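You operate a simulated robot arm through the tools that you are given. There is no shell and no other tool.

Carry out the task below with a simulated robot arm. There is one attempt and no reset: what you move stays moved.

## Task
Press the grey dose button until the grey-banded glass is full, dosing into the drip tray.
Fine: tray under the nozzles, dosing air and feed open first; four presses at most; close the feed lever and the dosing air tap after and leave the tray there. Where these are worked on the way, their far stop is far enough and under half their travel is too little: dosing air tap, feed lever.

Only the result counts: the job must be done as asked and must still hold three seconds after the hand-in. Knocking over, shifting, dropping, spilling or breaking anything else fails it.

## Robot
A 7-joint arm with a three-finger gripper, fixed in place. Base frame: the origin is on the floor under the middle of its stand, x ahead of it, y to its left, z up. Readings come in m, degrees, newtons and seconds.
It reaches about 1.342 m from its shoulder. Its first joint turns from -166.0 to 166.0 degrees. Payload 2.69 kg.
Tool frame: the origin (TCP) lies between the finger pads and is the grasp point; the fingertips stand 0.03 m ahead of it; z points along the fingers, y is the line along which they close. The gripper opens to 0.128 m; its body begins 0.117 m behind the TCP.
Orientation is that of the tool frame in the base frame, as [roll, pitch, yaw] about the fixed x, y, z axes, in that order (R = Rz(yaw) Ry(pitch) Rx(roll)). With the fingers straight down and closing along the base's y, the tool's x points along the base's -x, its y along +y and its z along -z.

## Interface
- The arm moves only by the tool play_rows. Its argument "series" is a list of rows, each a list of 3 entries, a list of its own where there are three numbers: the turn, a rotation vector about the tool's x, y, z in units of 180 degrees (1.0 is 180 degrees), then the shift along the tool's x, y, z in units of 200 mm (1.0 is 200 mm), then the gripper command, from -1 (fully open) to 1 (shut), values between in proportion. In form: [[[ax, ay, az], [tx, ty, tz], grip], ...]. A call has 1 to 20 rows; each row is the pose to reach, as a shift and turn from the pose commanded when the call began, along the tool's axes at that moment. A call with a number of a shift or a turn outside -1 to 1 is refused whole. Rows are played at 5 a second. More than 0.05 m and 8.6 degrees between two rows, or a gripper value outside its range, and nothing of the call is played. Where a pose cannot be reached the arm comes as near as it can. A force on the tool above 80 N (or 10 N above the force at the start of the call, whichever is more), or a blocked arm, ends the call early, and 0.2 s more pass. Each finger travels about 0.127 m/s and halts on what it meets, pressing with about 23 N; the grip force reading is that of the motor and also rises with nothing between the fingers. The clock runs only during rows and for 0.2 s after the last one: add rows that repeat a pose to give the fingers time. It gives the time, the measured TCP pose, the force on the tool (base axes), the opening and the grip force at its end, in the units of the frame above (readings bear some noise), with the torque about the TCP (base axes, N m) and any sound that the robot's microphone picked up.
- Cameras (640 x 400 px; columns grow to the right, rows downward): "scene" is fixed at [0.2218, 0.6521, 1.3561]; the picture's right is [-0.73, -0.68, 0.00], its down [-0.19, 0.20, -0.96] and it looks along [0.65, -0.70, -0.28] (base axes); focal length 326 px, centre (320, 200). "wrist" rides on the gripper at [0.058, 0.054, -0.131] in the tool frame; the picture's right is [-0.68, 0.74, 0.00], its down [-0.62, -0.57, -0.55] and it looks along [-0.40, -0.37, 0.84] (tool axes); focal length 234 px, centre (320, 200). There is no depth. A picture from a camera that has moved, and an enlarged one, comes with that camera's place and axes in the base frame and with its lens.
- capture(camera): a new picture of that camera. The clock stands still meanwhile.
- raise_lower(by): moves the trunk up (or, below 0, down) by that many m; the arm rides with it, the base frame stays. It gives what a move gives, with no picture.
- close_up(camera, box): a new picture of the part [left, top, right, bottom] of that camera's present view, enlarged. The clock stands still meanwhile.
- hand_in(): hands the job in; it is judged then, once.

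Nothing tells you positions but the pictures and the camera data. Unless the task says otherwise, let go and move clear before handing in.

The tools are called as a command line: name --argument value ..., lists and objects as JSON in quotes. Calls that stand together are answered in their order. play_rows: Moves the arm, as the interface text tells. Its arguments: {"type":"object","properties":{"series":{"type":"array","items":{"type":"array"}}},"required":["series"]} The other tools are called the same way: raise_lower (by) moves the trunk up or down; capture (camera) takes a picture; close_up (camera, box) takes an enlarged picture of a part of a camera's view; hand_in () hands the job in.

At the start:

```text
time_s: 0.0
ee_pos: [0.6868, 0.0693, 1.3101]
tool_rot: [180.0, 0.1, -180.0]
force: [-0.3, -0.3, 0.1]
ft_torque: [-0.01, -0.01, 0.0]
finger_gap: 0.1282
grasp_force: 0.1
trunk travel left (down, up): [-0.15, 0.2]
```

scene: 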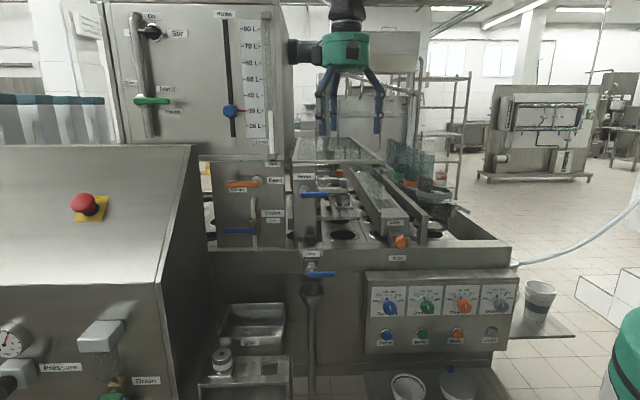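
wrist: 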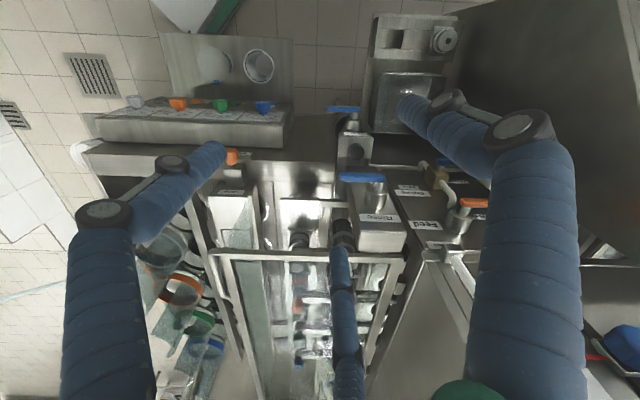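

I see a dosing machine with labelled levers, a row of dose buttons, and several trays and glasses around it. I'll look at the details enlarged before moving anything.

close_up --camera "scene" --box '[200, 150, 360, 250]'

close_up --camera "scene" --box '[360, 250, 520, 350]'

close_up --camera "scene" --box '[320, 140, 480, 240]'

close_up --camera "scene" --box '[180, 240, 340, 400]'

close_up --camera "scene" --box '[100, 0, 300, 150]'

close_up --camera "scene" --box '[0, 180, 200, 400]'

```text
4.00 times, centred on (280, 200) of scene
camera zoom: at [0.2218, 0.6521, 1.3561], right [-0.73, -0.68, 0.0], down [-0.19, 0.2, -0.96], along [0.65, -0.7, -0.28], focal length 1302 px, centre (480, 200)
```

zoom: 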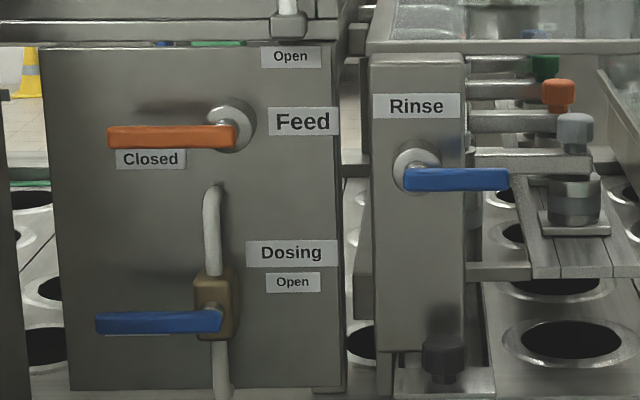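

```text
4.00 times, centred on (440, 300) of scene
camera zoom: at [0.2218, 0.6521, 1.3561], right [-0.73, -0.68, 0.0], down [-0.19, 0.2, -0.96], along [0.65, -0.7, -0.28], focal length 1302 px, centre (-160, -200)
```

zoom: 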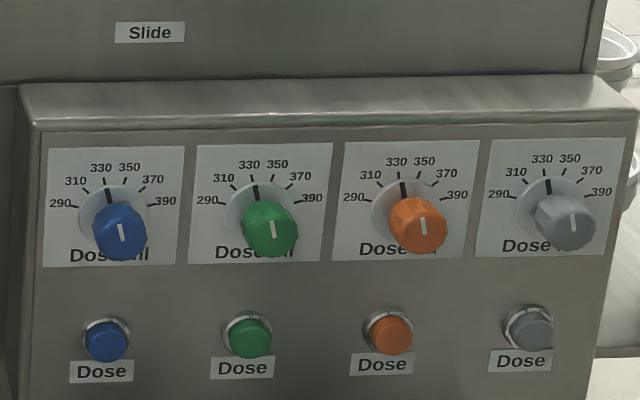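

```text
4.00 times, centred on (400, 190) of scene
camera zoom: at [0.2218, 0.6521, 1.3561], right [-0.73, -0.68, 0.0], down [-0.19, 0.2, -0.96], along [0.65, -0.7, -0.28], focal length 1302 px, centre (0, 240)
```

zoom: 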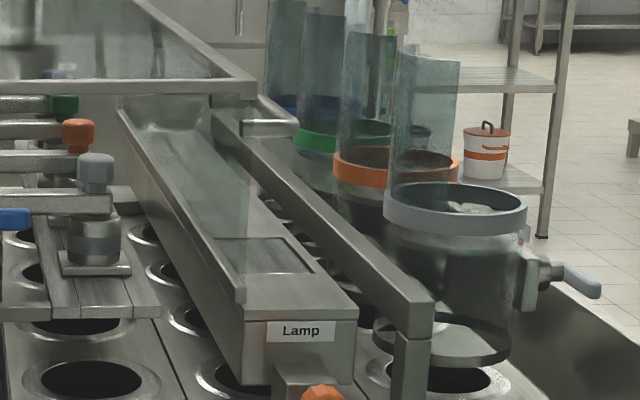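

```text
2.50 times, centred on (260, 320) of scene
camera zoom: at [0.2218, 0.6521, 1.3561], right [-0.73, -0.68, 0.0], down [-0.19, 0.2, -0.96], along [0.65, -0.7, -0.28], focal length 814 px, centre (470, -100)
```

zoom: 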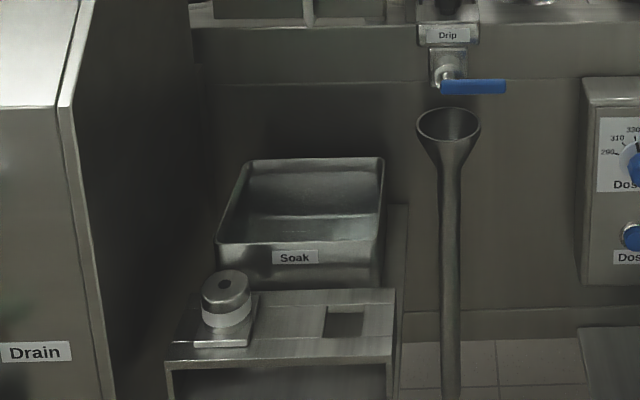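

```text
2.67 times, centred on (200, 75) of scene
camera zoom: at [0.2218, 0.6521, 1.3561], right [-0.73, -0.68, 0.0], down [-0.19, 0.2, -0.96], along [0.65, -0.7, -0.28], focal length 868 px, centre (640, 533)
```

zoom: 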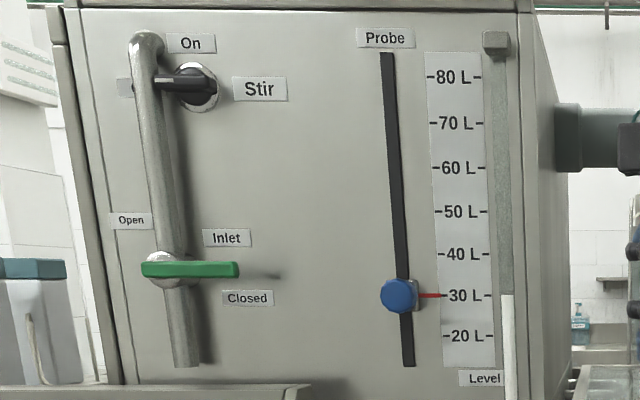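

```text
1.82 times, centred on (100, 290) of scene
camera zoom: at [0.2218, 0.6521, 1.3561], right [-0.73, -0.68, 0.0], down [-0.19, 0.2, -0.96], along [0.65, -0.7, -0.28], focal length 592 px, centre (720, 36)
```

zoom: 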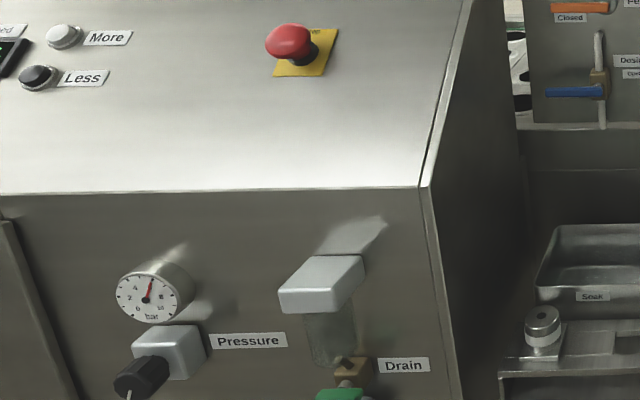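

I want a clearer idea of the nozzles, tray, slide and glasses, so I'll enlarge the wrist view and other parts of the scene view.

close_up --camera "wrist" --box '[130, 180, 290, 400]'

close_up --camera "wrist" --box '[210, 160, 430, 380]'

close_up --camera "wrist" --box '[70, 30, 350, 200]'

close_up --camera "wrist" --box '[310, 80, 510, 260]'

close_up --camera "scene" --box '[280, 180, 440, 280]'

close_up --camera "scene" --box '[380, 140, 460, 220]'

close_up --camera "scene" --box '[360, 260, 600, 400]'

```text
1.82 times, centred on (210, 290) of wrist
camera zoom: at [0.6285, 0.1229, 1.4409], right [0.68, 0.74, 0.0], down [0.62, -0.57, 0.55], along [0.4, -0.37, -0.84], focal length 426 px, centre (520, 36)
```

zoom: 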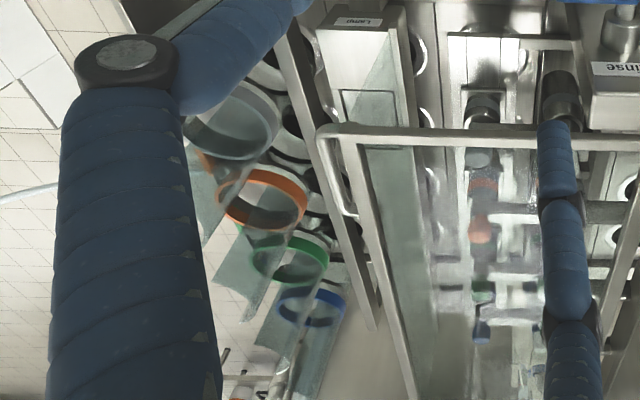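

```text
1.82 times, centred on (320, 270) of wrist
camera zoom: at [0.6285, 0.1229, 1.4409], right [0.68, 0.74, 0.0], down [0.62, -0.57, 0.55], along [0.4, -0.37, -0.84], focal length 426 px, centre (320, 73)
```

zoom: 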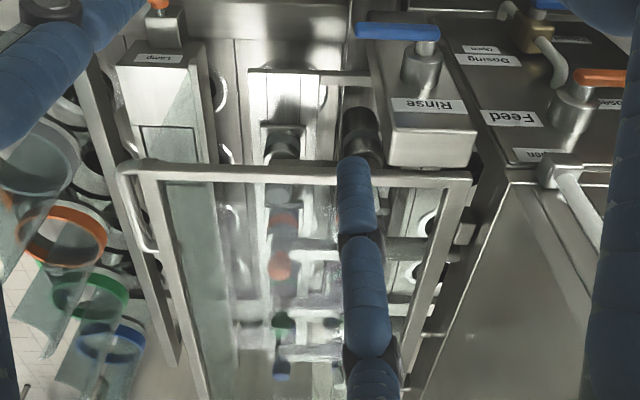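

```text
2.29 times, centred on (210, 115) of wrist
camera zoom: at [0.6285, 0.1229, 1.4409], right [0.68, 0.74, 0.0], down [0.62, -0.57, 0.55], along [0.4, -0.37, -0.84], focal length 535 px, centre (571, 394)
```

zoom: 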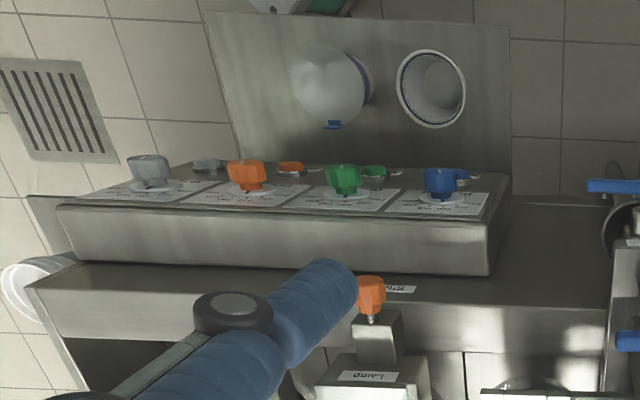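

```text
2.22 times, centred on (410, 170) of wrist
camera zoom: at [0.6285, 0.1229, 1.4409], right [0.68, 0.74, 0.0], down [0.62, -0.57, 0.55], along [0.4, -0.37, -0.84], focal length 520 px, centre (120, 267)
```

zoom: 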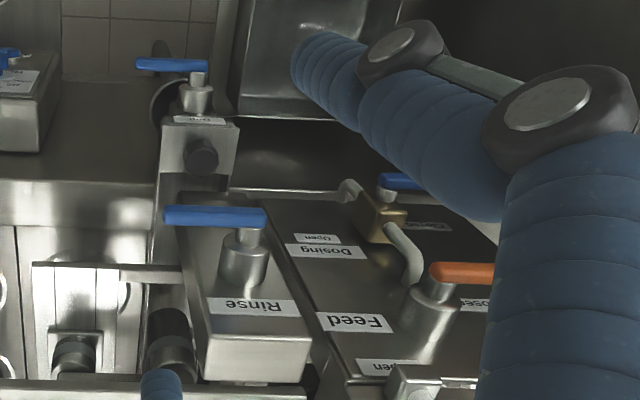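

```text
4.00 times, centred on (360, 230) of scene
camera zoom: at [0.2218, 0.6521, 1.3561], right [-0.73, -0.68, 0.0], down [-0.19, 0.2, -0.96], along [0.65, -0.7, -0.28], focal length 1302 px, centre (160, 80)
```

zoom: 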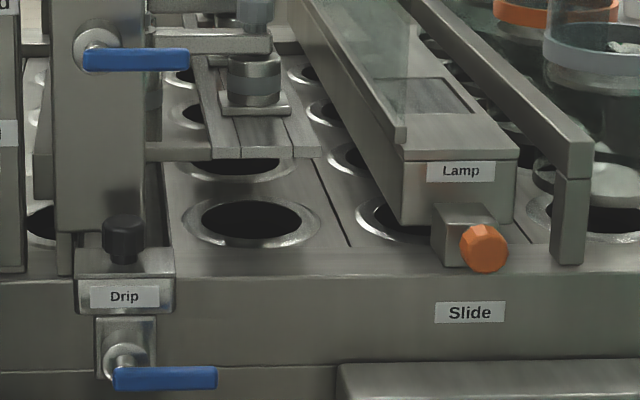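

```text
5.00 times, centred on (420, 180) of scene
camera zoom: at [0.2218, 0.6521, 1.3561], right [-0.73, -0.68, 0.0], down [-0.19, 0.2, -0.96], along [0.65, -0.7, -0.28], focal length 1628 px, centre (-180, 300)
```

zoom: 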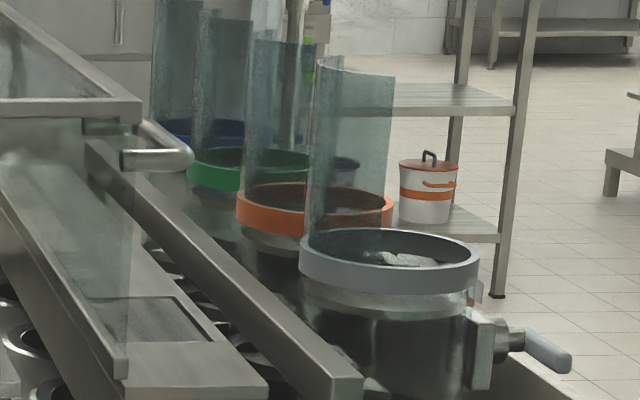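

```text
2.67 times, centred on (480, 330) of scene
camera zoom: at [0.2218, 0.6521, 1.3561], right [-0.73, -0.68, 0.0], down [-0.19, 0.2, -0.96], along [0.65, -0.7, -0.28], focal length 868 px, centre (-107, -147)
```

zoom: 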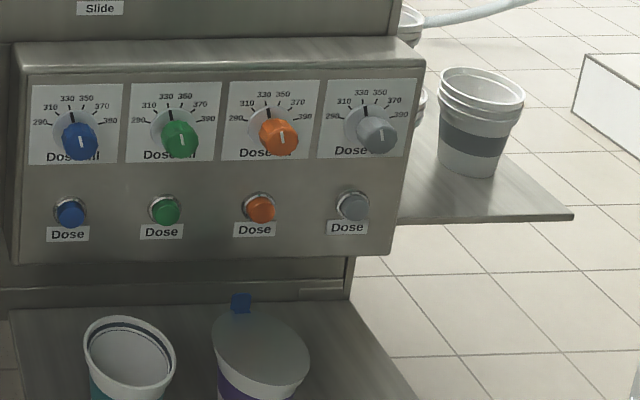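

The machine is turned about 47° to the base and faces the scene camera. From both pictures I get the feed lever near (0.92, 0.14, 1.16), the grey dose button near (0.40, -0.30, 0.71), the slide knob near (0.64, -0.15, 0.97) and the black drip knob near (0.80, 0.06, 1.00). I'll back away, turn the tool to face the machine and look from the front.

play_rows --series '[[[0, 0, 0.0436], [0.14, 0.15, 0], -1], [[0, 0, 0.0872], [0.28, 0.305, 0], -1], [[0, 0, 0.1308], [0.425, 0.4575, 0], -1], [[0, 0, 0.1745], [0.567, 0.61, 0], -1], [[0, 0, 0.218], [0.708, 0.7625, 0], -1], [[0, 0, 0.2617], [0.85, 0.915, 0], -1]]'

capture --camera "wrist"

capture --camera "scene"

```text
time_s: 1.4
ee_pos: [0.5159, 0.2531, 1.3106]
tool_rot: [179.9, 0.0, 132.8]
force: [0.3, -0.3, -0.6]
ft_torque: [0.01, 0.0, 0.03]
finger_gap: 0.1276
grasp_force: 0.0
trunk travel left (down, up): [-0.15, 0.2]
```

```text
taken
camera wrist: at [0.5159, 0.3319, 1.4409], right [1.0, 0.0, 0.0], down [0.0, -0.84, 0.55], along [0.0, -0.55, -0.84], focal length 234 px, centre (320, 200)
```

wrist: 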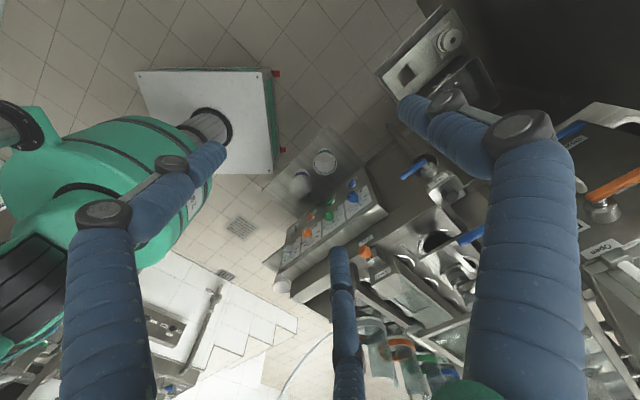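

```text
taken
```

scene: 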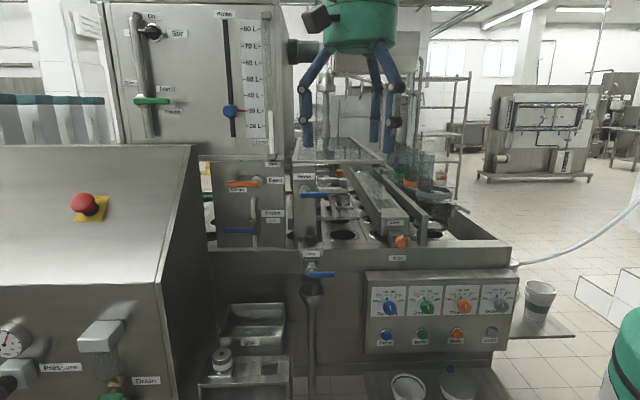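

The arm is back and the tool now faces the machine. I'll tilt the gripper forward so the wrist camera looks into the nozzle area.

play_rows --series '[[[0, -0.046, 0], [0, 0, 0.05], -1], [[0, -0.092, 0], [0, 0, 0.1], -1], [[0, -0.138, 0], [0, 0, 0.15], -1], [[0, -0.184, 0], [0, 0, 0.2], -1], [[0, -0.23, 0], [0, 0, 0.25], -1], [[0, -0.276, 0], [0, 0, 0.3], -1]]'

capture --camera "wrist"

```text
time_s: 2.8
ee_pos: [0.5164, 0.2525, 1.2499]
tool_rot: [179.8, 49.7, 132.7]
force: [0.4, -0.6, 0.0]
ft_torque: [0.0, 0.01, 0.02]
finger_gap: 0.1279
grasp_force: 0.0
trunk travel left (down, up): [-0.15, 0.2]
```

```text
taken
camera wrist: at [0.4627, 0.3897, 1.2901], right [0.84, 0.18, 0.52], down [-0.43, -0.37, 0.82], along [0.34, -0.91, -0.23], focal length 234 px, centre (320, 200)
```

wrist: 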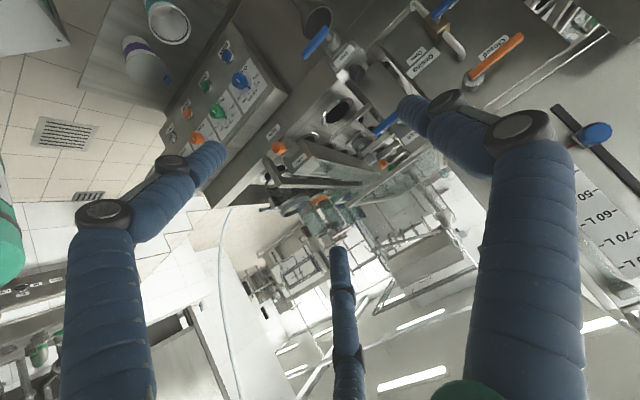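

The view is now from the front but upside down. I'll enlarge the nozzle region.

close_up --camera "wrist" --box '[260, 60, 440, 210]'

close_up --camera "wrist" --box '[340, 100, 420, 180]'

close_up --camera "wrist" --box '[280, 20, 540, 160]'

close_up --camera "scene" --box '[290, 140, 350, 200]'

close_up --camera "scene" --box '[300, 160, 380, 240]'

```text
2.67 times, centred on (350, 135) of wrist
camera zoom: at [0.4627, 0.3897, 1.2901], right [0.84, 0.18, 0.52], down [-0.43, -0.37, 0.82], along [0.34, -0.91, -0.23], focal length 624 px, centre (240, 373)
```

zoom: 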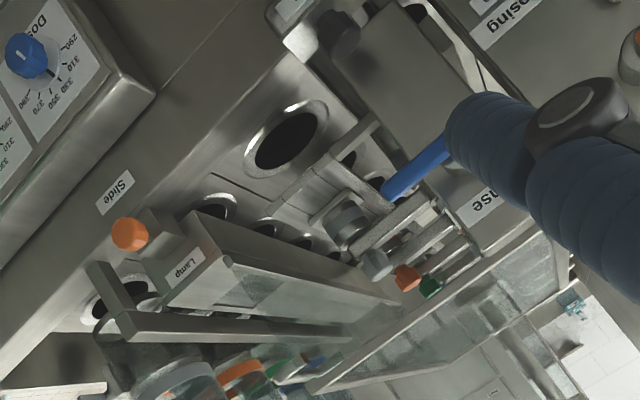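

```text
5.00 times, centred on (380, 140) of wrist
camera zoom: at [0.4627, 0.3897, 1.2901], right [0.84, 0.18, 0.52], down [-0.43, -0.37, 0.82], along [0.34, -0.91, -0.23], focal length 1171 px, centre (20, 500)
```

zoom: 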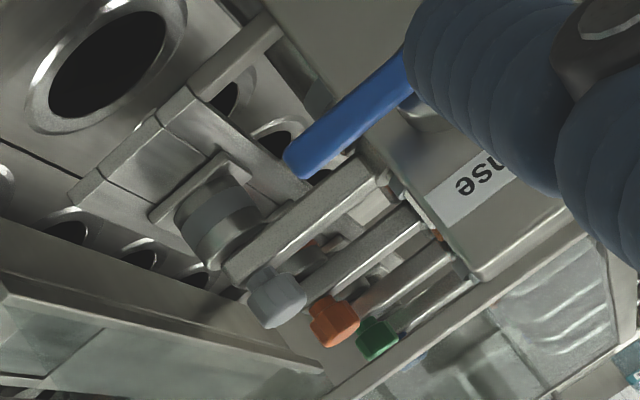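

```text
2.46 times, centred on (410, 90) of wrist
camera zoom: at [0.4627, 0.3897, 1.2901], right [0.84, 0.18, 0.52], down [-0.43, -0.37, 0.82], along [0.34, -0.91, -0.23], focal length 576 px, centre (98, 471)
```

zoom: 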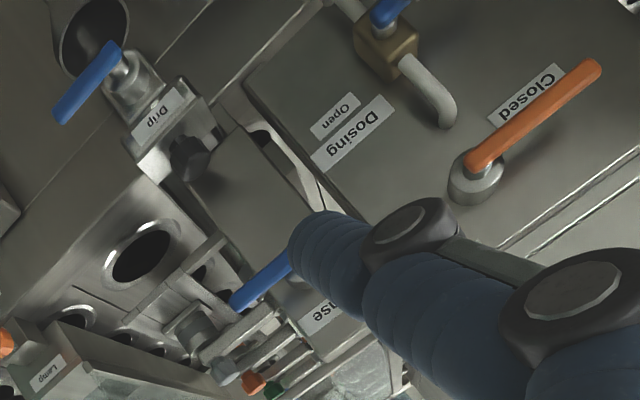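

```text
6.67 times, centred on (320, 170) of scene
camera zoom: at [0.2218, 0.6521, 1.3561], right [-0.73, -0.68, 0.0], down [-0.19, 0.2, -0.96], along [0.65, -0.7, -0.28], focal length 2170 px, centre (320, 400)
```

zoom: 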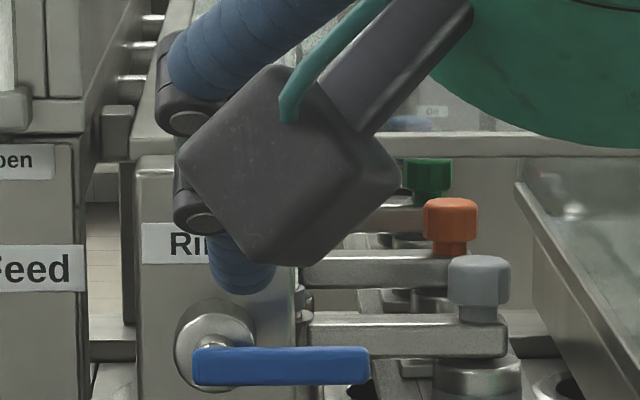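

```text
5.00 times, centred on (340, 200) of scene
camera zoom: at [0.2218, 0.6521, 1.3561], right [-0.73, -0.68, 0.0], down [-0.19, 0.2, -0.96], along [0.65, -0.7, -0.28], focal length 1628 px, centre (220, 200)
```

zoom: 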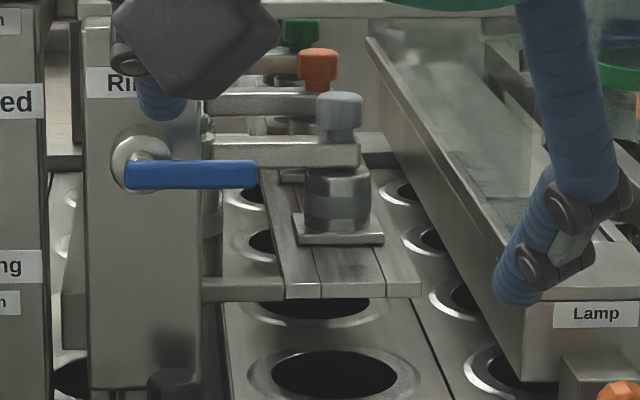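

I think the black knob at "Drip" may be the handle of the drip tray, hidden under the rinse box. I'll move the camera lower and closer to the front to check.

play_rows --series '[[[0, 0, 0], [0.063, 0.088, 0.166], -1], [[0, 0, 0], [0.126, 0.176, 0.333], -1], [[0, 0, 0], [0.19, 0.265, 0.5], -1], [[0, 0, 0], [0.253, 0.353, 0.666], -1], [[0, 0, 0], [0.316, 0.44, 0.833], -1], [[0, 0, 0], [0.379, 0.53, 1.0], -1]]'

capture --camera "wrist"

capture --camera "scene"

```text
time_s: 4.2
ee_pos: [0.6658, 0.2476, 1.0645]
tool_rot: [179.9, 49.7, 132.9]
force: [-0.6, 0.0, 0.5]
ft_torque: [0.02, 0.05, -0.01]
finger_gap: 0.1278
grasp_force: 0.0
trunk travel left (down, up): [-0.15, 0.2]
```

```text
taken
camera wrist: at [0.6115, 0.3849, 1.103], right [0.84, 0.18, 0.52], down [-0.43, -0.37, 0.82], along [0.34, -0.91, -0.23], focal length 234 px, centre (320, 200)
```

wrist: 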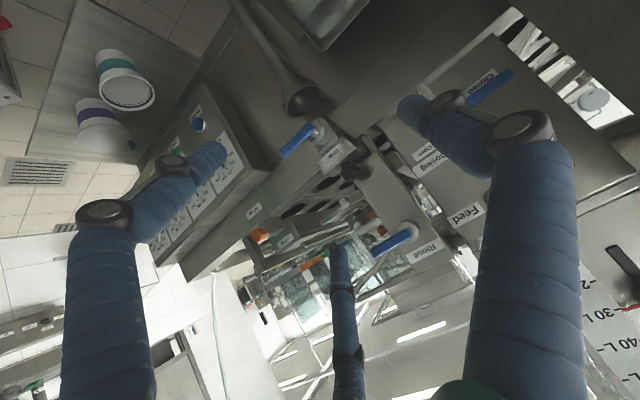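

```text
taken
```

scene: 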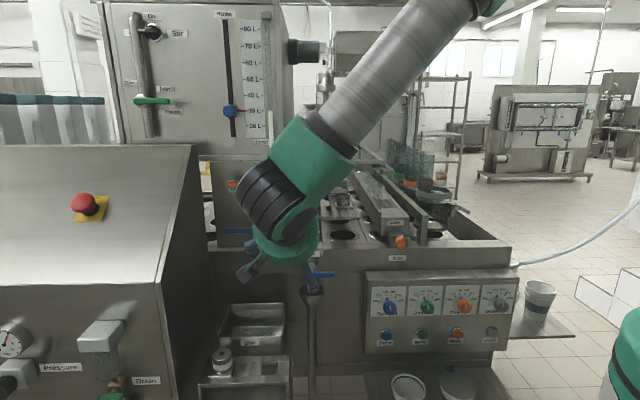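

close_up --camera "wrist" --box '[230, 100, 430, 260]'

close_up --camera "wrist" --box '[310, 110, 400, 190]'

close_up --camera "wrist" --box '[250, 180, 400, 280]'

close_up --camera "wrist" --box '[390, 50, 530, 240]'

```text
2.50 times, centred on (330, 180) of wrist
camera zoom: at [0.6115, 0.3849, 1.103], right [0.84, 0.18, 0.52], down [-0.43, -0.37, 0.82], along [0.34, -0.91, -0.23], focal length 585 px, centre (295, 250)
```

zoom: 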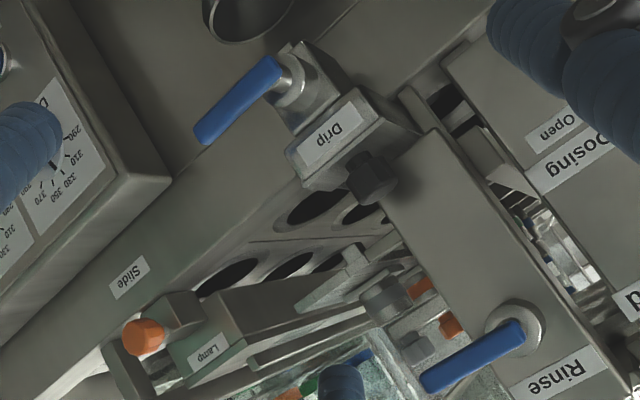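

```text
5.00 times, centred on (355, 150) of wrist
camera zoom: at [0.6115, 0.3849, 1.103], right [0.84, 0.18, 0.52], down [-0.43, -0.37, 0.82], along [0.34, -0.91, -0.23], focal length 1171 px, centre (145, 450)
```

zoom: 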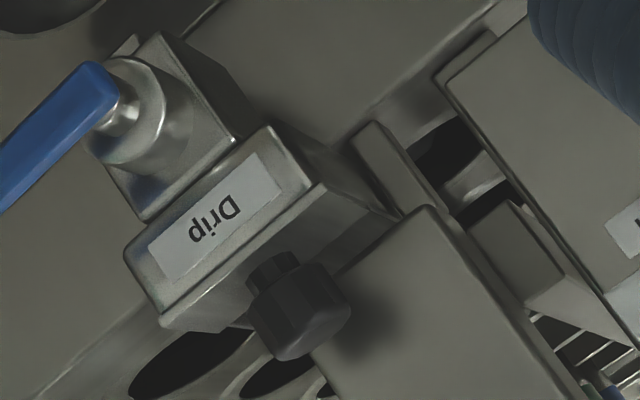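

```text
4.00 times, centred on (325, 230) of wrist
camera zoom: at [0.6115, 0.3849, 1.103], right [0.84, 0.18, 0.52], down [-0.43, -0.37, 0.82], along [0.34, -0.91, -0.23], focal length 937 px, centre (300, 80)
```

zoom: 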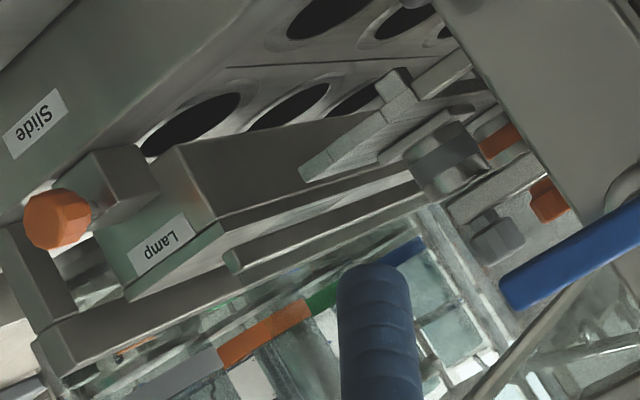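

```text
2.11 times, centred on (460, 145) of wrist
camera zoom: at [0.6115, 0.3849, 1.103], right [0.84, 0.18, 0.52], down [-0.43, -0.37, 0.82], along [0.34, -0.91, -0.23], focal length 493 px, centre (25, 316)
```

zoom: 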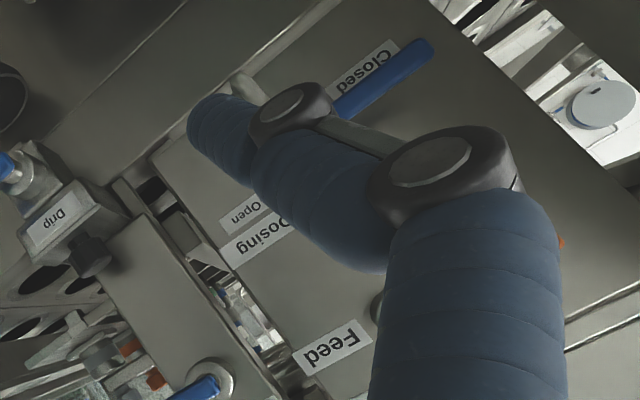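

The black knob stands on a "Drip" block in front of the rinse column, which I take to be the front end of the drip tray, parked left of the nozzles. I'll move right and lower to look in under the nozzles.

play_rows --series '[[[0, 0, 0], [0.076, -0.167, 0.065], -1], [[0, 0, 0], [0.153, -0.333, 0.13], -1], [[0, 0, 0], [0.229, -0.5, 0.194], -1], [[0, 0, 0], [0.229, -0.5, 0.194], -1]]'

capture --camera "wrist"

close_up --camera "wrist" --box '[260, 120, 460, 260]'

close_up --camera "wrist" --box '[320, 160, 420, 240]'

```text
time_s: 5.2
ee_pos: [0.5917, 0.1789, 1.0036]
tool_rot: [-180.0, 49.7, 132.9]
force: [0.1, -0.2, 2.1]
ft_torque: [0.0, 0.02, 0.01]
finger_gap: 0.1279
grasp_force: 0.0
trunk travel left (down, up): [-0.15, 0.2]
```

```text
taken
camera wrist: at [0.5378, 0.3169, 1.043], right [0.84, 0.18, 0.52], down [-0.43, -0.37, 0.82], along [0.34, -0.91, -0.23], focal length 234 px, centre (320, 200)
```

wrist: 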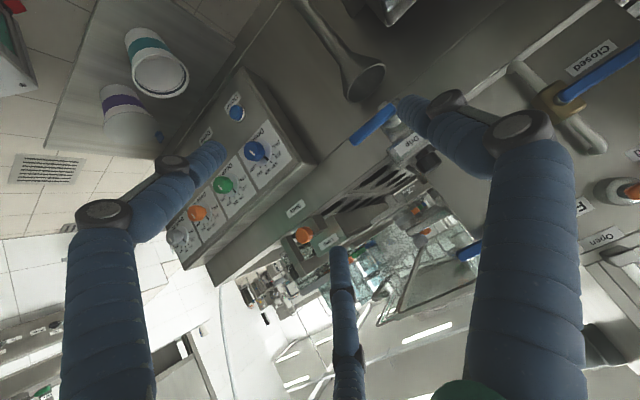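

```text
2.86 times, centred on (360, 190) of wrist
camera zoom: at [0.5378, 0.3169, 1.043], right [0.84, 0.18, 0.52], down [-0.43, -0.37, 0.82], along [0.34, -0.91, -0.23], focal length 669 px, centre (206, 229)
```

zoom: 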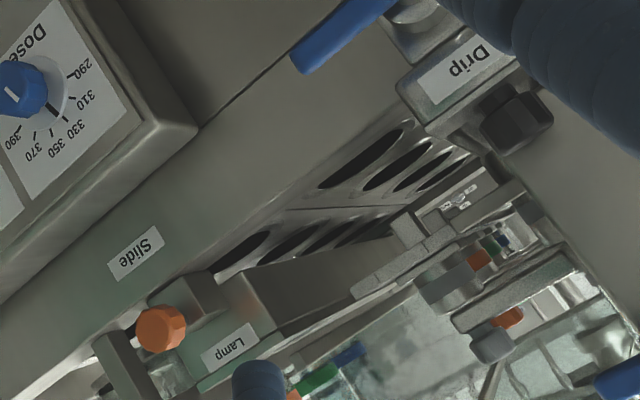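

```text
5.00 times, centred on (370, 200) of wrist
camera zoom: at [0.5378, 0.3169, 1.043], right [0.84, 0.18, 0.52], down [-0.43, -0.37, 0.82], along [0.34, -0.91, -0.23], focal length 1171 px, centre (70, 200)
```

zoom: 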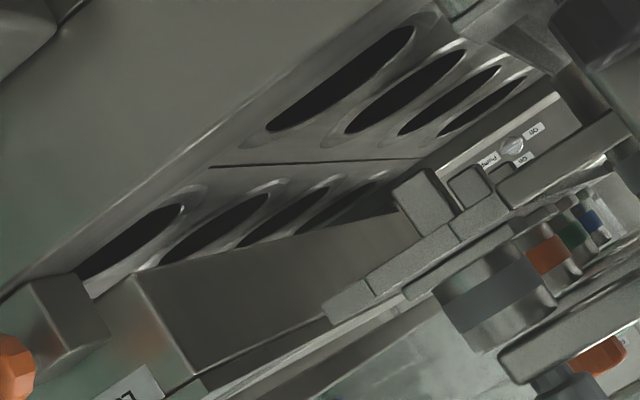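

There is nothing under the nozzles yet, so the tray must still be parked at the "Drip" knob. I'll check the scene view around it and the valve face.

capture --camera "scene"

close_up --camera "wrist" --box '[360, 100, 480, 190]'

close_up --camera "wrist" --box '[490, 20, 640, 140]'

close_up --camera "wrist" --box '[140, 70, 320, 260]'

```text
taken
```

scene: 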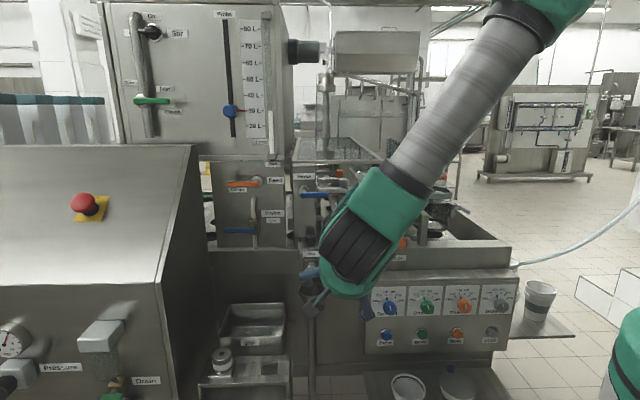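

```text
4.44 times, centred on (420, 145) of wrist
camera zoom: at [0.5378, 0.3169, 1.043], right [0.84, 0.18, 0.52], down [-0.43, -0.37, 0.82], along [0.34, -0.91, -0.23], focal length 1041 px, centre (-124, 444)
```

zoom: 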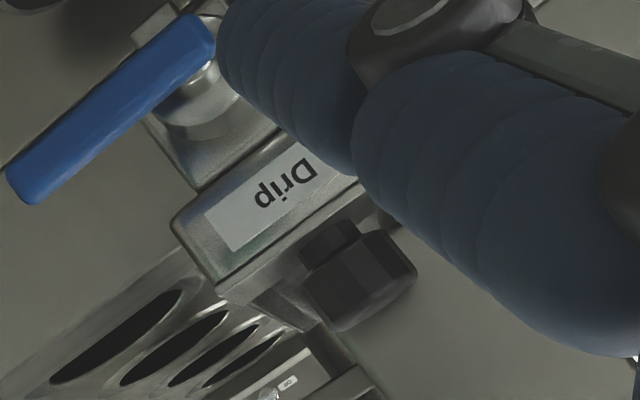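

```text
3.33 times, centred on (565, 80) of wrist
camera zoom: at [0.5378, 0.3169, 1.043], right [0.84, 0.18, 0.52], down [-0.43, -0.37, 0.82], along [0.34, -0.91, -0.23], focal length 781 px, centre (-497, 600)
```

zoom: 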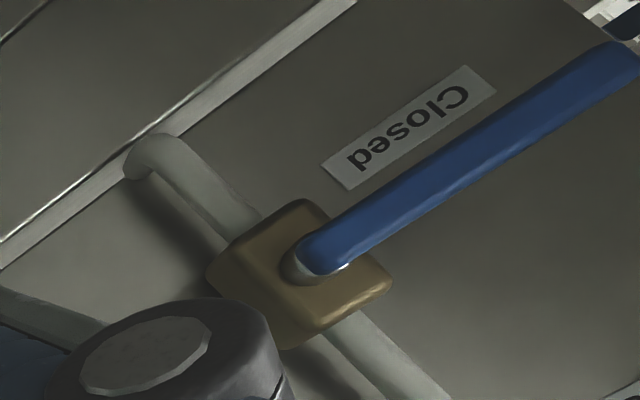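

```text
2.11 times, centred on (230, 165) of wrist
camera zoom: at [0.5378, 0.3169, 1.043], right [0.84, 0.18, 0.52], down [-0.43, -0.37, 0.82], along [0.34, -0.91, -0.23], focal length 493 px, centre (510, 274)
```

zoom: 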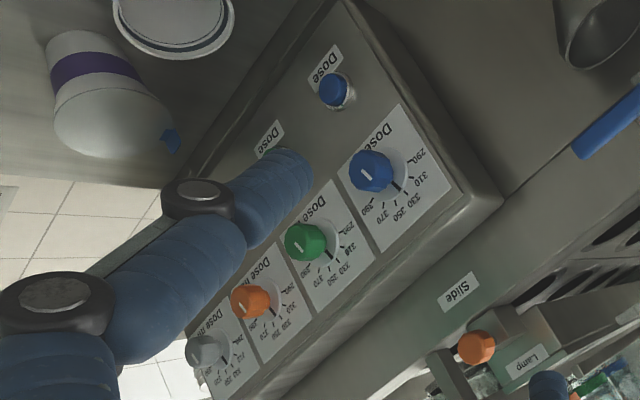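

The dosing valve sits near (0.93, 0.16, 1.03), with its lever pointing left at "Closed"; the feed lever is also at "Closed". Next I'll bring the tool level and shut the fingers to see what shape they make for pushing.

play_rows --series '[[[0, -0.045, 0], [0, 0, 0], 1], [[0, -0.09, 0], [0, 0, 0], 1], [[0, -0.135, 0], [0, 0, 0], 1], [[0, -0.18, 0], [0, 0, 0], 1], [[0, -0.224, 0], [0, 0, 0], 1], [[0, -0.224, 0], [0, 0, 0], 1]]'

capture --camera "wrist"

capture --camera "scene"

```text
time_s: 6.6
ee_pos: [0.5924, 0.1807, 1.0026]
tool_rot: [-10.3, 89.9, -57.5]
force: [-0.1, 0.5, -0.5]
ft_torque: [-0.03, -0.03, -0.08]
finger_gap: 0.0022
grasp_force: 23.6
trunk travel left (down, up): [-0.15, 0.2]
```

```text
taken
camera wrist: at [0.5422, 0.3134, 0.9439], right [0.54, 0.5, 0.68], down [-0.79, 0.02, 0.62], along [0.3, -0.86, 0.41], focal length 234 px, centre (320, 200)
```

wrist: 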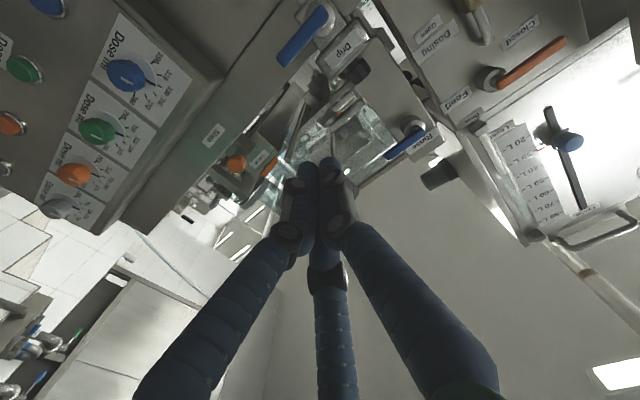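

```text
taken
```

scene: 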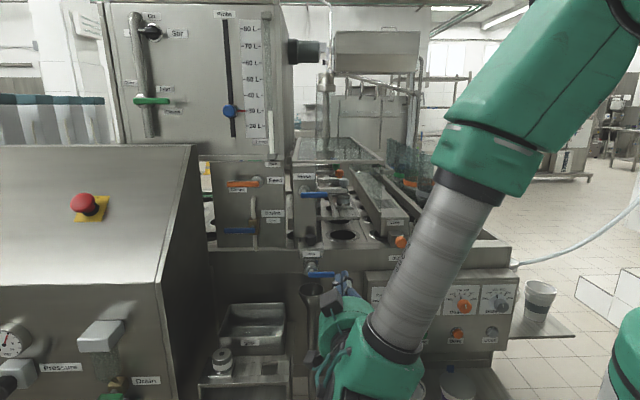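

The shut fingers form a narrow poker, good for pushing. I'll roll the tool half a turn so that the camera sits above the fingers.

play_rows --series '[[[0, 0, 0.047], [0, 0, 0], 1], [[0, 0, 0.094], [0, 0, 0], 1], [[0, 0, 0.141], [0, 0, 0], 1], [[0, 0, 0.188], [0, 0, 0], 1], [[0, 0, 0.235], [0, 0, 0], 1], [[0, 0, 0.282], [0, 0, 0], 1], [[0, 0, 0.329], [0, 0, 0], 1], [[0, 0, 0.376], [0, 0, 0], 1], [[0, 0, 0.423], [0, 0, 0], 1], [[0, 0, 0.47], [0, 0, 0], 1], [[0, 0, 0.517], [0, 0, 0], 1], [[0, 0, 0.564], [0, 0, 0], 1], [[0, 0, 0.611], [0, 0, 0], 1], [[0, 0, 0.658], [0, 0, 0], 1], [[0, 0, 0.705], [0, 0, 0], 1], [[0, 0, 0.752], [0, 0, 0], 1], [[0, 0, 0.799], [0, 0, 0], 1], [[0, 0, 0.846], [0, 0, 0], 1], [[0, 0, 0.893], [0, 0, 0], 1], [[0, 0, 0.94], [0, 0, 0], 1]]'

capture --camera "wrist"

capture --camera "scene"

```text
time_s: 11.0
ee_pos: [0.529, 0.4967, 0.7724]
tool_rot: [162.7, -33.1, 70.5]
force: [0.9, 0.6, -0.7]
ft_torque: [0.04, 0.1, 0.04]
finger_gap: 0.0024
grasp_force: 23.2
out of reach, approached as far as the arm can: row 3, 4, 5, 6, 7, 8, 9, 10, 11, 12, 13, 14, 15, 16, 17, 18
trunk travel left (down, up): [-0.15, 0.2]
stopped in row 20: the arm was blocked; the commanded pose is now the measured one
```

```text
taken
camera wrist: at [0.5318, 0.4661, 0.9221], right [0.43, -0.88, -0.19], down [-0.9, -0.43, -0.04], along [-0.05, 0.18, -0.98], focal length 234 px, centre (320, 200)
```

wrist: 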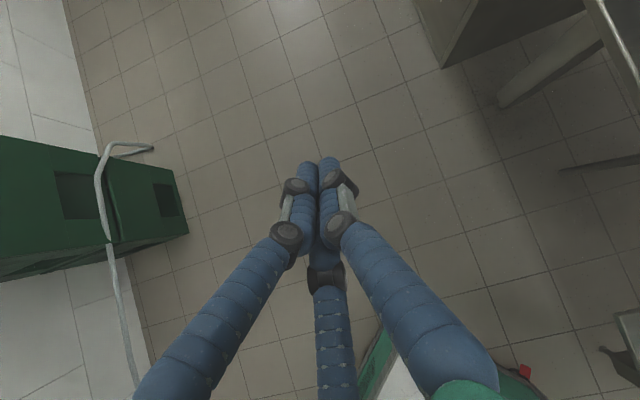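

```text
taken
```

scene: 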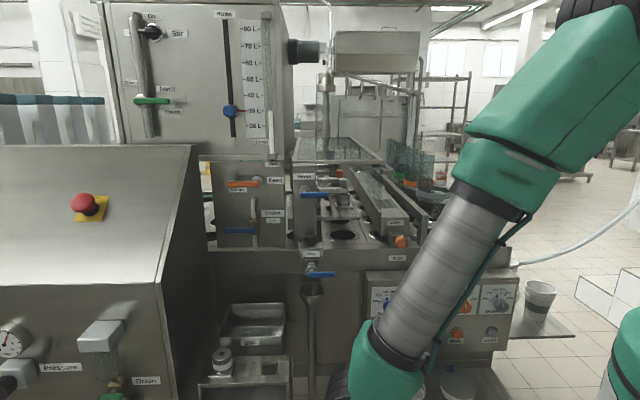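

The roll ran out of joint range and the arm drifted into the open space in front of the machine; nothing of the machine seems to have moved. I'll undo the rotation, rising as I go, and check the pose.

play_rows --series '[[[0.0205, -0.0127, -0.0402], [0.0168, 0.0539, -0.1107], 1], [[0.041, -0.0254, -0.0803], [0.0336, 0.1078, -0.2213], 1], [[0.0615, -0.038, -0.1205], [0.0503, 0.1617, -0.332], 1], [[0.082, -0.0507, -0.1607], [0.0671, 0.2156, -0.4427], 1], [[0.1026, -0.0634, -0.2008], [0.0839, 0.2694, -0.5533], 1], [[0.1231, -0.0761, -0.241], [0.1007, 0.3233, -0.664], 1], [[0.1436, -0.0887, -0.2812], [0.1174, 0.3772, -0.7747], 1], [[0.1641, -0.1014, -0.3213], [0.1342, 0.4311, -0.8853], 1], [[0.1846, -0.1141, -0.3615], [0.151, 0.485, -0.996], 1], [[0.1846, -0.1141, -0.3615], [0.151, 0.485, -0.996], 1]]'

capture --camera "scene"

capture --camera "wrist"

```text
time_s: 13.2
ee_pos: [0.5267, 0.3951, 0.974]
tool_rot: [179.9, 0.1, 132.6]
force: [-0.5, -0.1, 2.2]
ft_torque: [0.01, -0.13, -0.02]
finger_gap: 0.0022
grasp_force: 22.7
out of reach, approached as far as the arm can: row 4, 5, 6, 7
trunk travel left (down, up): [-0.15, 0.2]
```

```text
taken
```

scene: 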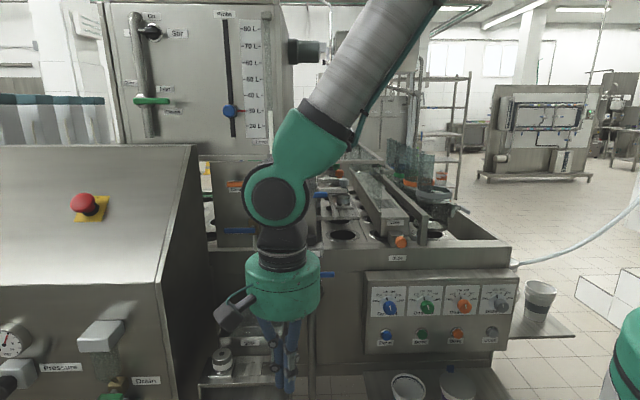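

```text
taken
camera wrist: at [0.5262, 0.4739, 1.1038], right [1.0, 0.0, 0.0], down [0.0, -0.84, 0.55], along [0.0, -0.55, -0.84], focal length 234 px, centre (320, 200)
```

wrist: 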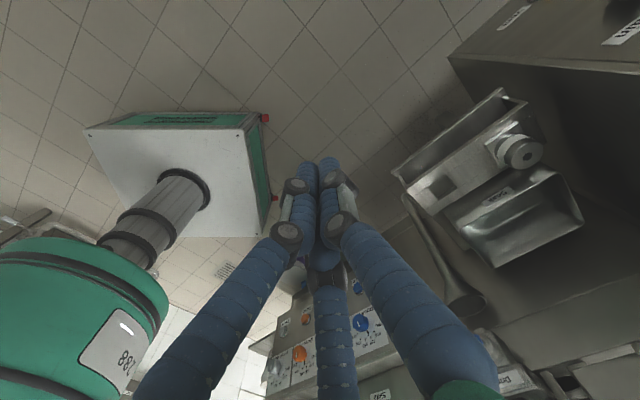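

The arm is back to straight down with nothing disturbed. I'll rise and try rolling the other way in smaller steps.

play_rows --series '[[[0, 0, -0.046], [0, 0, -0.15], 1], [[0, 0, -0.092], [0, 0, -0.3], 1], [[0, 0, -0.138], [0, 0, -0.45], 1], [[0, 0, -0.184], [0, 0, -0.6], 1], [[0, 0, -0.23], [0, 0, -0.75], 1], [[0, 0, -0.276], [0, 0, -0.9], 1], [[0, 0, -0.322], [0, 0, -1.0], 1], [[0, 0, -0.368], [0, 0, -1.0], 1]]'

play_rows --series '[[[0, 0, -0.046], [0, 0, 0], 1], [[0, 0, -0.092], [0, 0, 0], 1], [[0, 0, -0.138], [0, 0, 0], 1], [[0, 0, -0.184], [0, 0, 0], 1], [[0, 0, -0.23], [0, 0, 0], 1], [[0, 0, -0.276], [0, 0, 0], 1], [[0, 0, -0.322], [0, 0, 0], 1], [[0, 0, -0.368], [0, 0, 0], 1]]'

```text
time_s: 15.0
ee_pos: [0.5265, 0.3946, 1.1718]
tool_rot: [-179.9, 0.0, -160.9]
force: [0.1, 0.6, -0.2]
ft_torque: [0.01, -0.01, 0.02]
finger_gap: 0.0022
grasp_force: 23.3
trunk travel left (down, up): [-0.15, 0.2]
```

```text
time_s: 16.8
ee_pos: [0.5264, 0.3957, 1.1727]
tool_rot: [-179.9, -0.1, -94.6]
force: [0.4, -0.1, 0.7]
ft_torque: [0.01, 0.0, -0.01]
finger_gap: 0.0019
grasp_force: 23.4
trunk travel left (down, up): [-0.15, 0.2]
```

The negative roll works. I'll finish it, which leaves the camera above the fingers once the tool is level.

play_rows --series '[[[0, 0, -0.044], [0, 0, 0], 1], [[0, 0, -0.088], [0, 0, 0], 1], [[0, 0, -0.132], [0, 0, 0], 1], [[0, 0, -0.176], [0, 0, 0], 1], [[0, 0, -0.22], [0, 0, 0], 1], [[0, 0, -0.2633], [0, 0, 0], 1], [[0, 0, -0.2633], [0, 0, 0], 1]]'

play_rows --series '[[[0, 0.0455, 0], [0, 0, 0], 1], [[0, 0.091, 0], [0, 0, 0], 1], [[0, 0.1365, 0], [0, 0, 0], 1], [[0, 0.182, 0], [0, 0, 0], 1], [[0, 0.2275, 0], [0, 0, 0], 1], [[0, 0.273, 0], [0, 0, 0], 1], [[0, 0.3185, 0], [0, 0, 0], 1], [[0, 0.364, 0], [0, 0, 0], 1], [[0, 0.364, 0], [0, 0, 0], 1]]'

capture --camera "wrist"

capture --camera "scene"

```text
time_s: 18.4
ee_pos: [0.5283, 0.396, 1.1727]
tool_rot: [-179.9, -0.1, -47.4]
force: [-0.4, 0.4, 1.1]
ft_torque: [-0.01, 0.02, 0.01]
finger_gap: 0.0024
grasp_force: 22.5
trunk travel left (down, up): [-0.15, 0.2]
```

```text
time_s: 20.4
ee_pos: [0.528, 0.3965, 1.1727]
tool_rot: [-179.9, -65.7, -47.4]
force: [0.8, 0.0, -0.9]
ft_torque: [-0.03, -0.04, -0.02]
finger_gap: 0.0023
grasp_force: 22.6
trunk travel left (down, up): [-0.15, 0.2]
```

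```text
taken
camera wrist: at [0.4238, 0.4305, 1.2789], right [-0.73, -0.29, -0.62], down [-0.09, 0.94, -0.34], along [0.68, -0.19, -0.71], focal length 234 px, centre (320, 200)
```

wrist: 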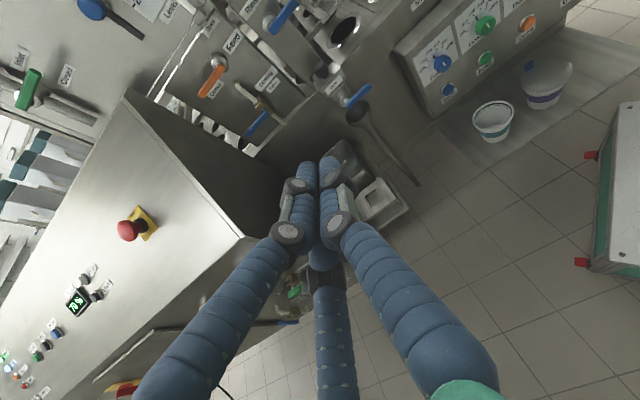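

```text
taken
```

scene: 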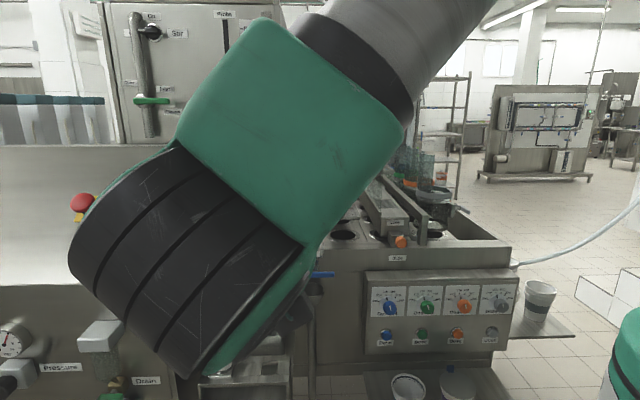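

Now the camera looks over the fingers the right way up. I'll enlarge the valve face and the drip area from here.

close_up --camera "wrist" --box '[180, 20, 300, 150]'

close_up --camera "wrist" --box '[260, 0, 380, 120]'

close_up --camera "wrist" --box '[400, 0, 560, 110]'

```text
3.08 times, centred on (240, 85) of wrist
camera zoom: at [0.4238, 0.4305, 1.2789], right [-0.73, -0.29, -0.62], down [-0.09, 0.94, -0.34], along [0.68, -0.19, -0.71], focal length 720 px, centre (566, 554)
```

zoom: 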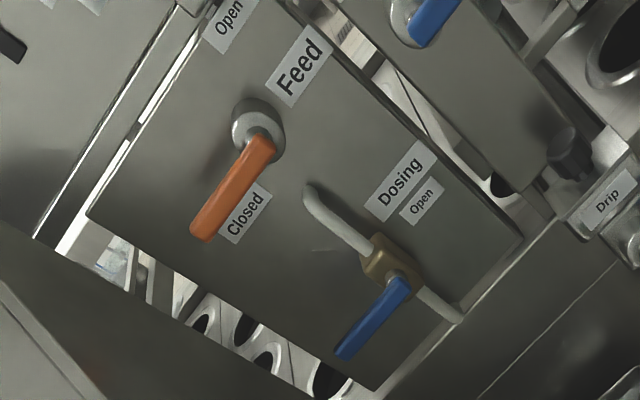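

```text
3.33 times, centred on (320, 60) of wrist
camera zoom: at [0.4238, 0.4305, 1.2789], right [-0.73, -0.29, -0.62], down [-0.09, 0.94, -0.34], along [0.68, -0.19, -0.71], focal length 781 px, centre (320, 667)
```

zoom: 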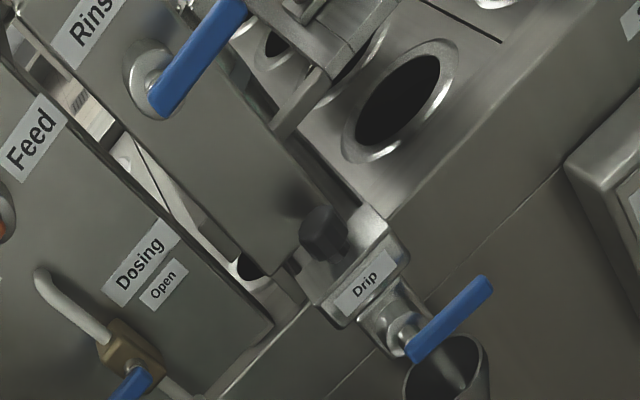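

```text
3.64 times, centred on (480, 55) of wrist
camera zoom: at [0.4238, 0.4305, 1.2789], right [-0.73, -0.29, -0.62], down [-0.09, 0.94, -0.34], along [0.68, -0.19, -0.71], focal length 852 px, centre (-262, 727)
```

zoom: 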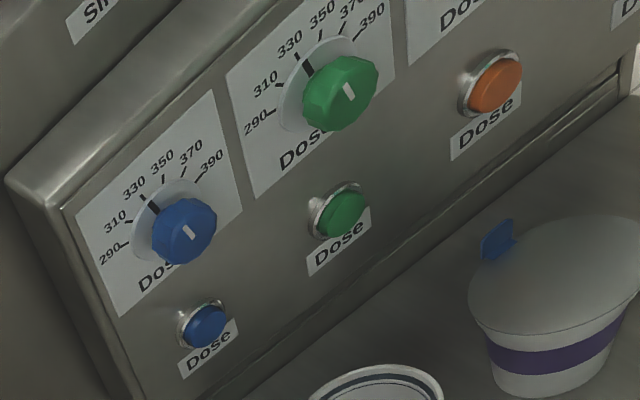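

The "Drip" block carries the knob in front of the rinse column, with the tray running back underneath it, so it should slide to the right under the nozzles. I'll bring the shut fingers to the left side of the knob in two careful steps.

play_rows --series '[[[0, 0, 0], [0.02, -0.03, 0.2], 1], [[0, 0, 0], [0.04, -0.06, 0.4], 1], [[0, 0, 0], [0.06, -0.09, 0.6], 1], [[0, 0, 0], [0.08, -0.12, 0.8], 1], [[0, 0, 0], [0.094, -0.15, 1.0], 1], [[0, 0, 0], [0.094, -0.15, 1.0], 1]]'

capture --camera "wrist"

capture --camera "scene"

```text
time_s: 21.8
ee_pos: [0.6789, 0.2758, 1.1061]
tool_rot: [-180.0, -65.6, -47.4]
force: [-0.5, -0.6, -0.1]
ft_torque: [0.0, 0.0, -0.02]
finger_gap: 0.002
grasp_force: 22.5
trunk travel left (down, up): [-0.15, 0.2]
```

```text
taken
camera wrist: at [0.5749, 0.3091, 1.2131], right [-0.73, -0.29, -0.62], down [-0.09, 0.94, -0.33], along [0.68, -0.19, -0.71], focal length 234 px, centre (320, 200)
```

wrist: 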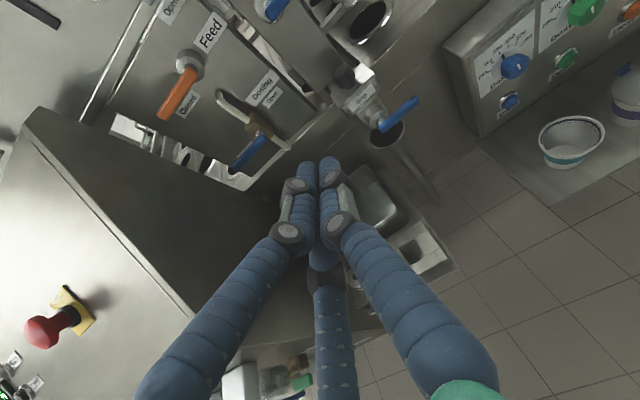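

```text
taken
```

scene: 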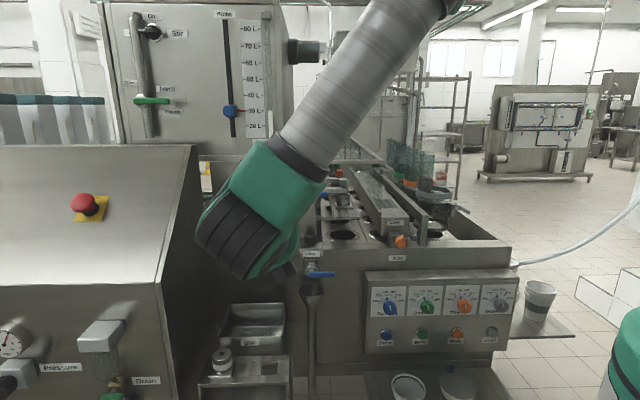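

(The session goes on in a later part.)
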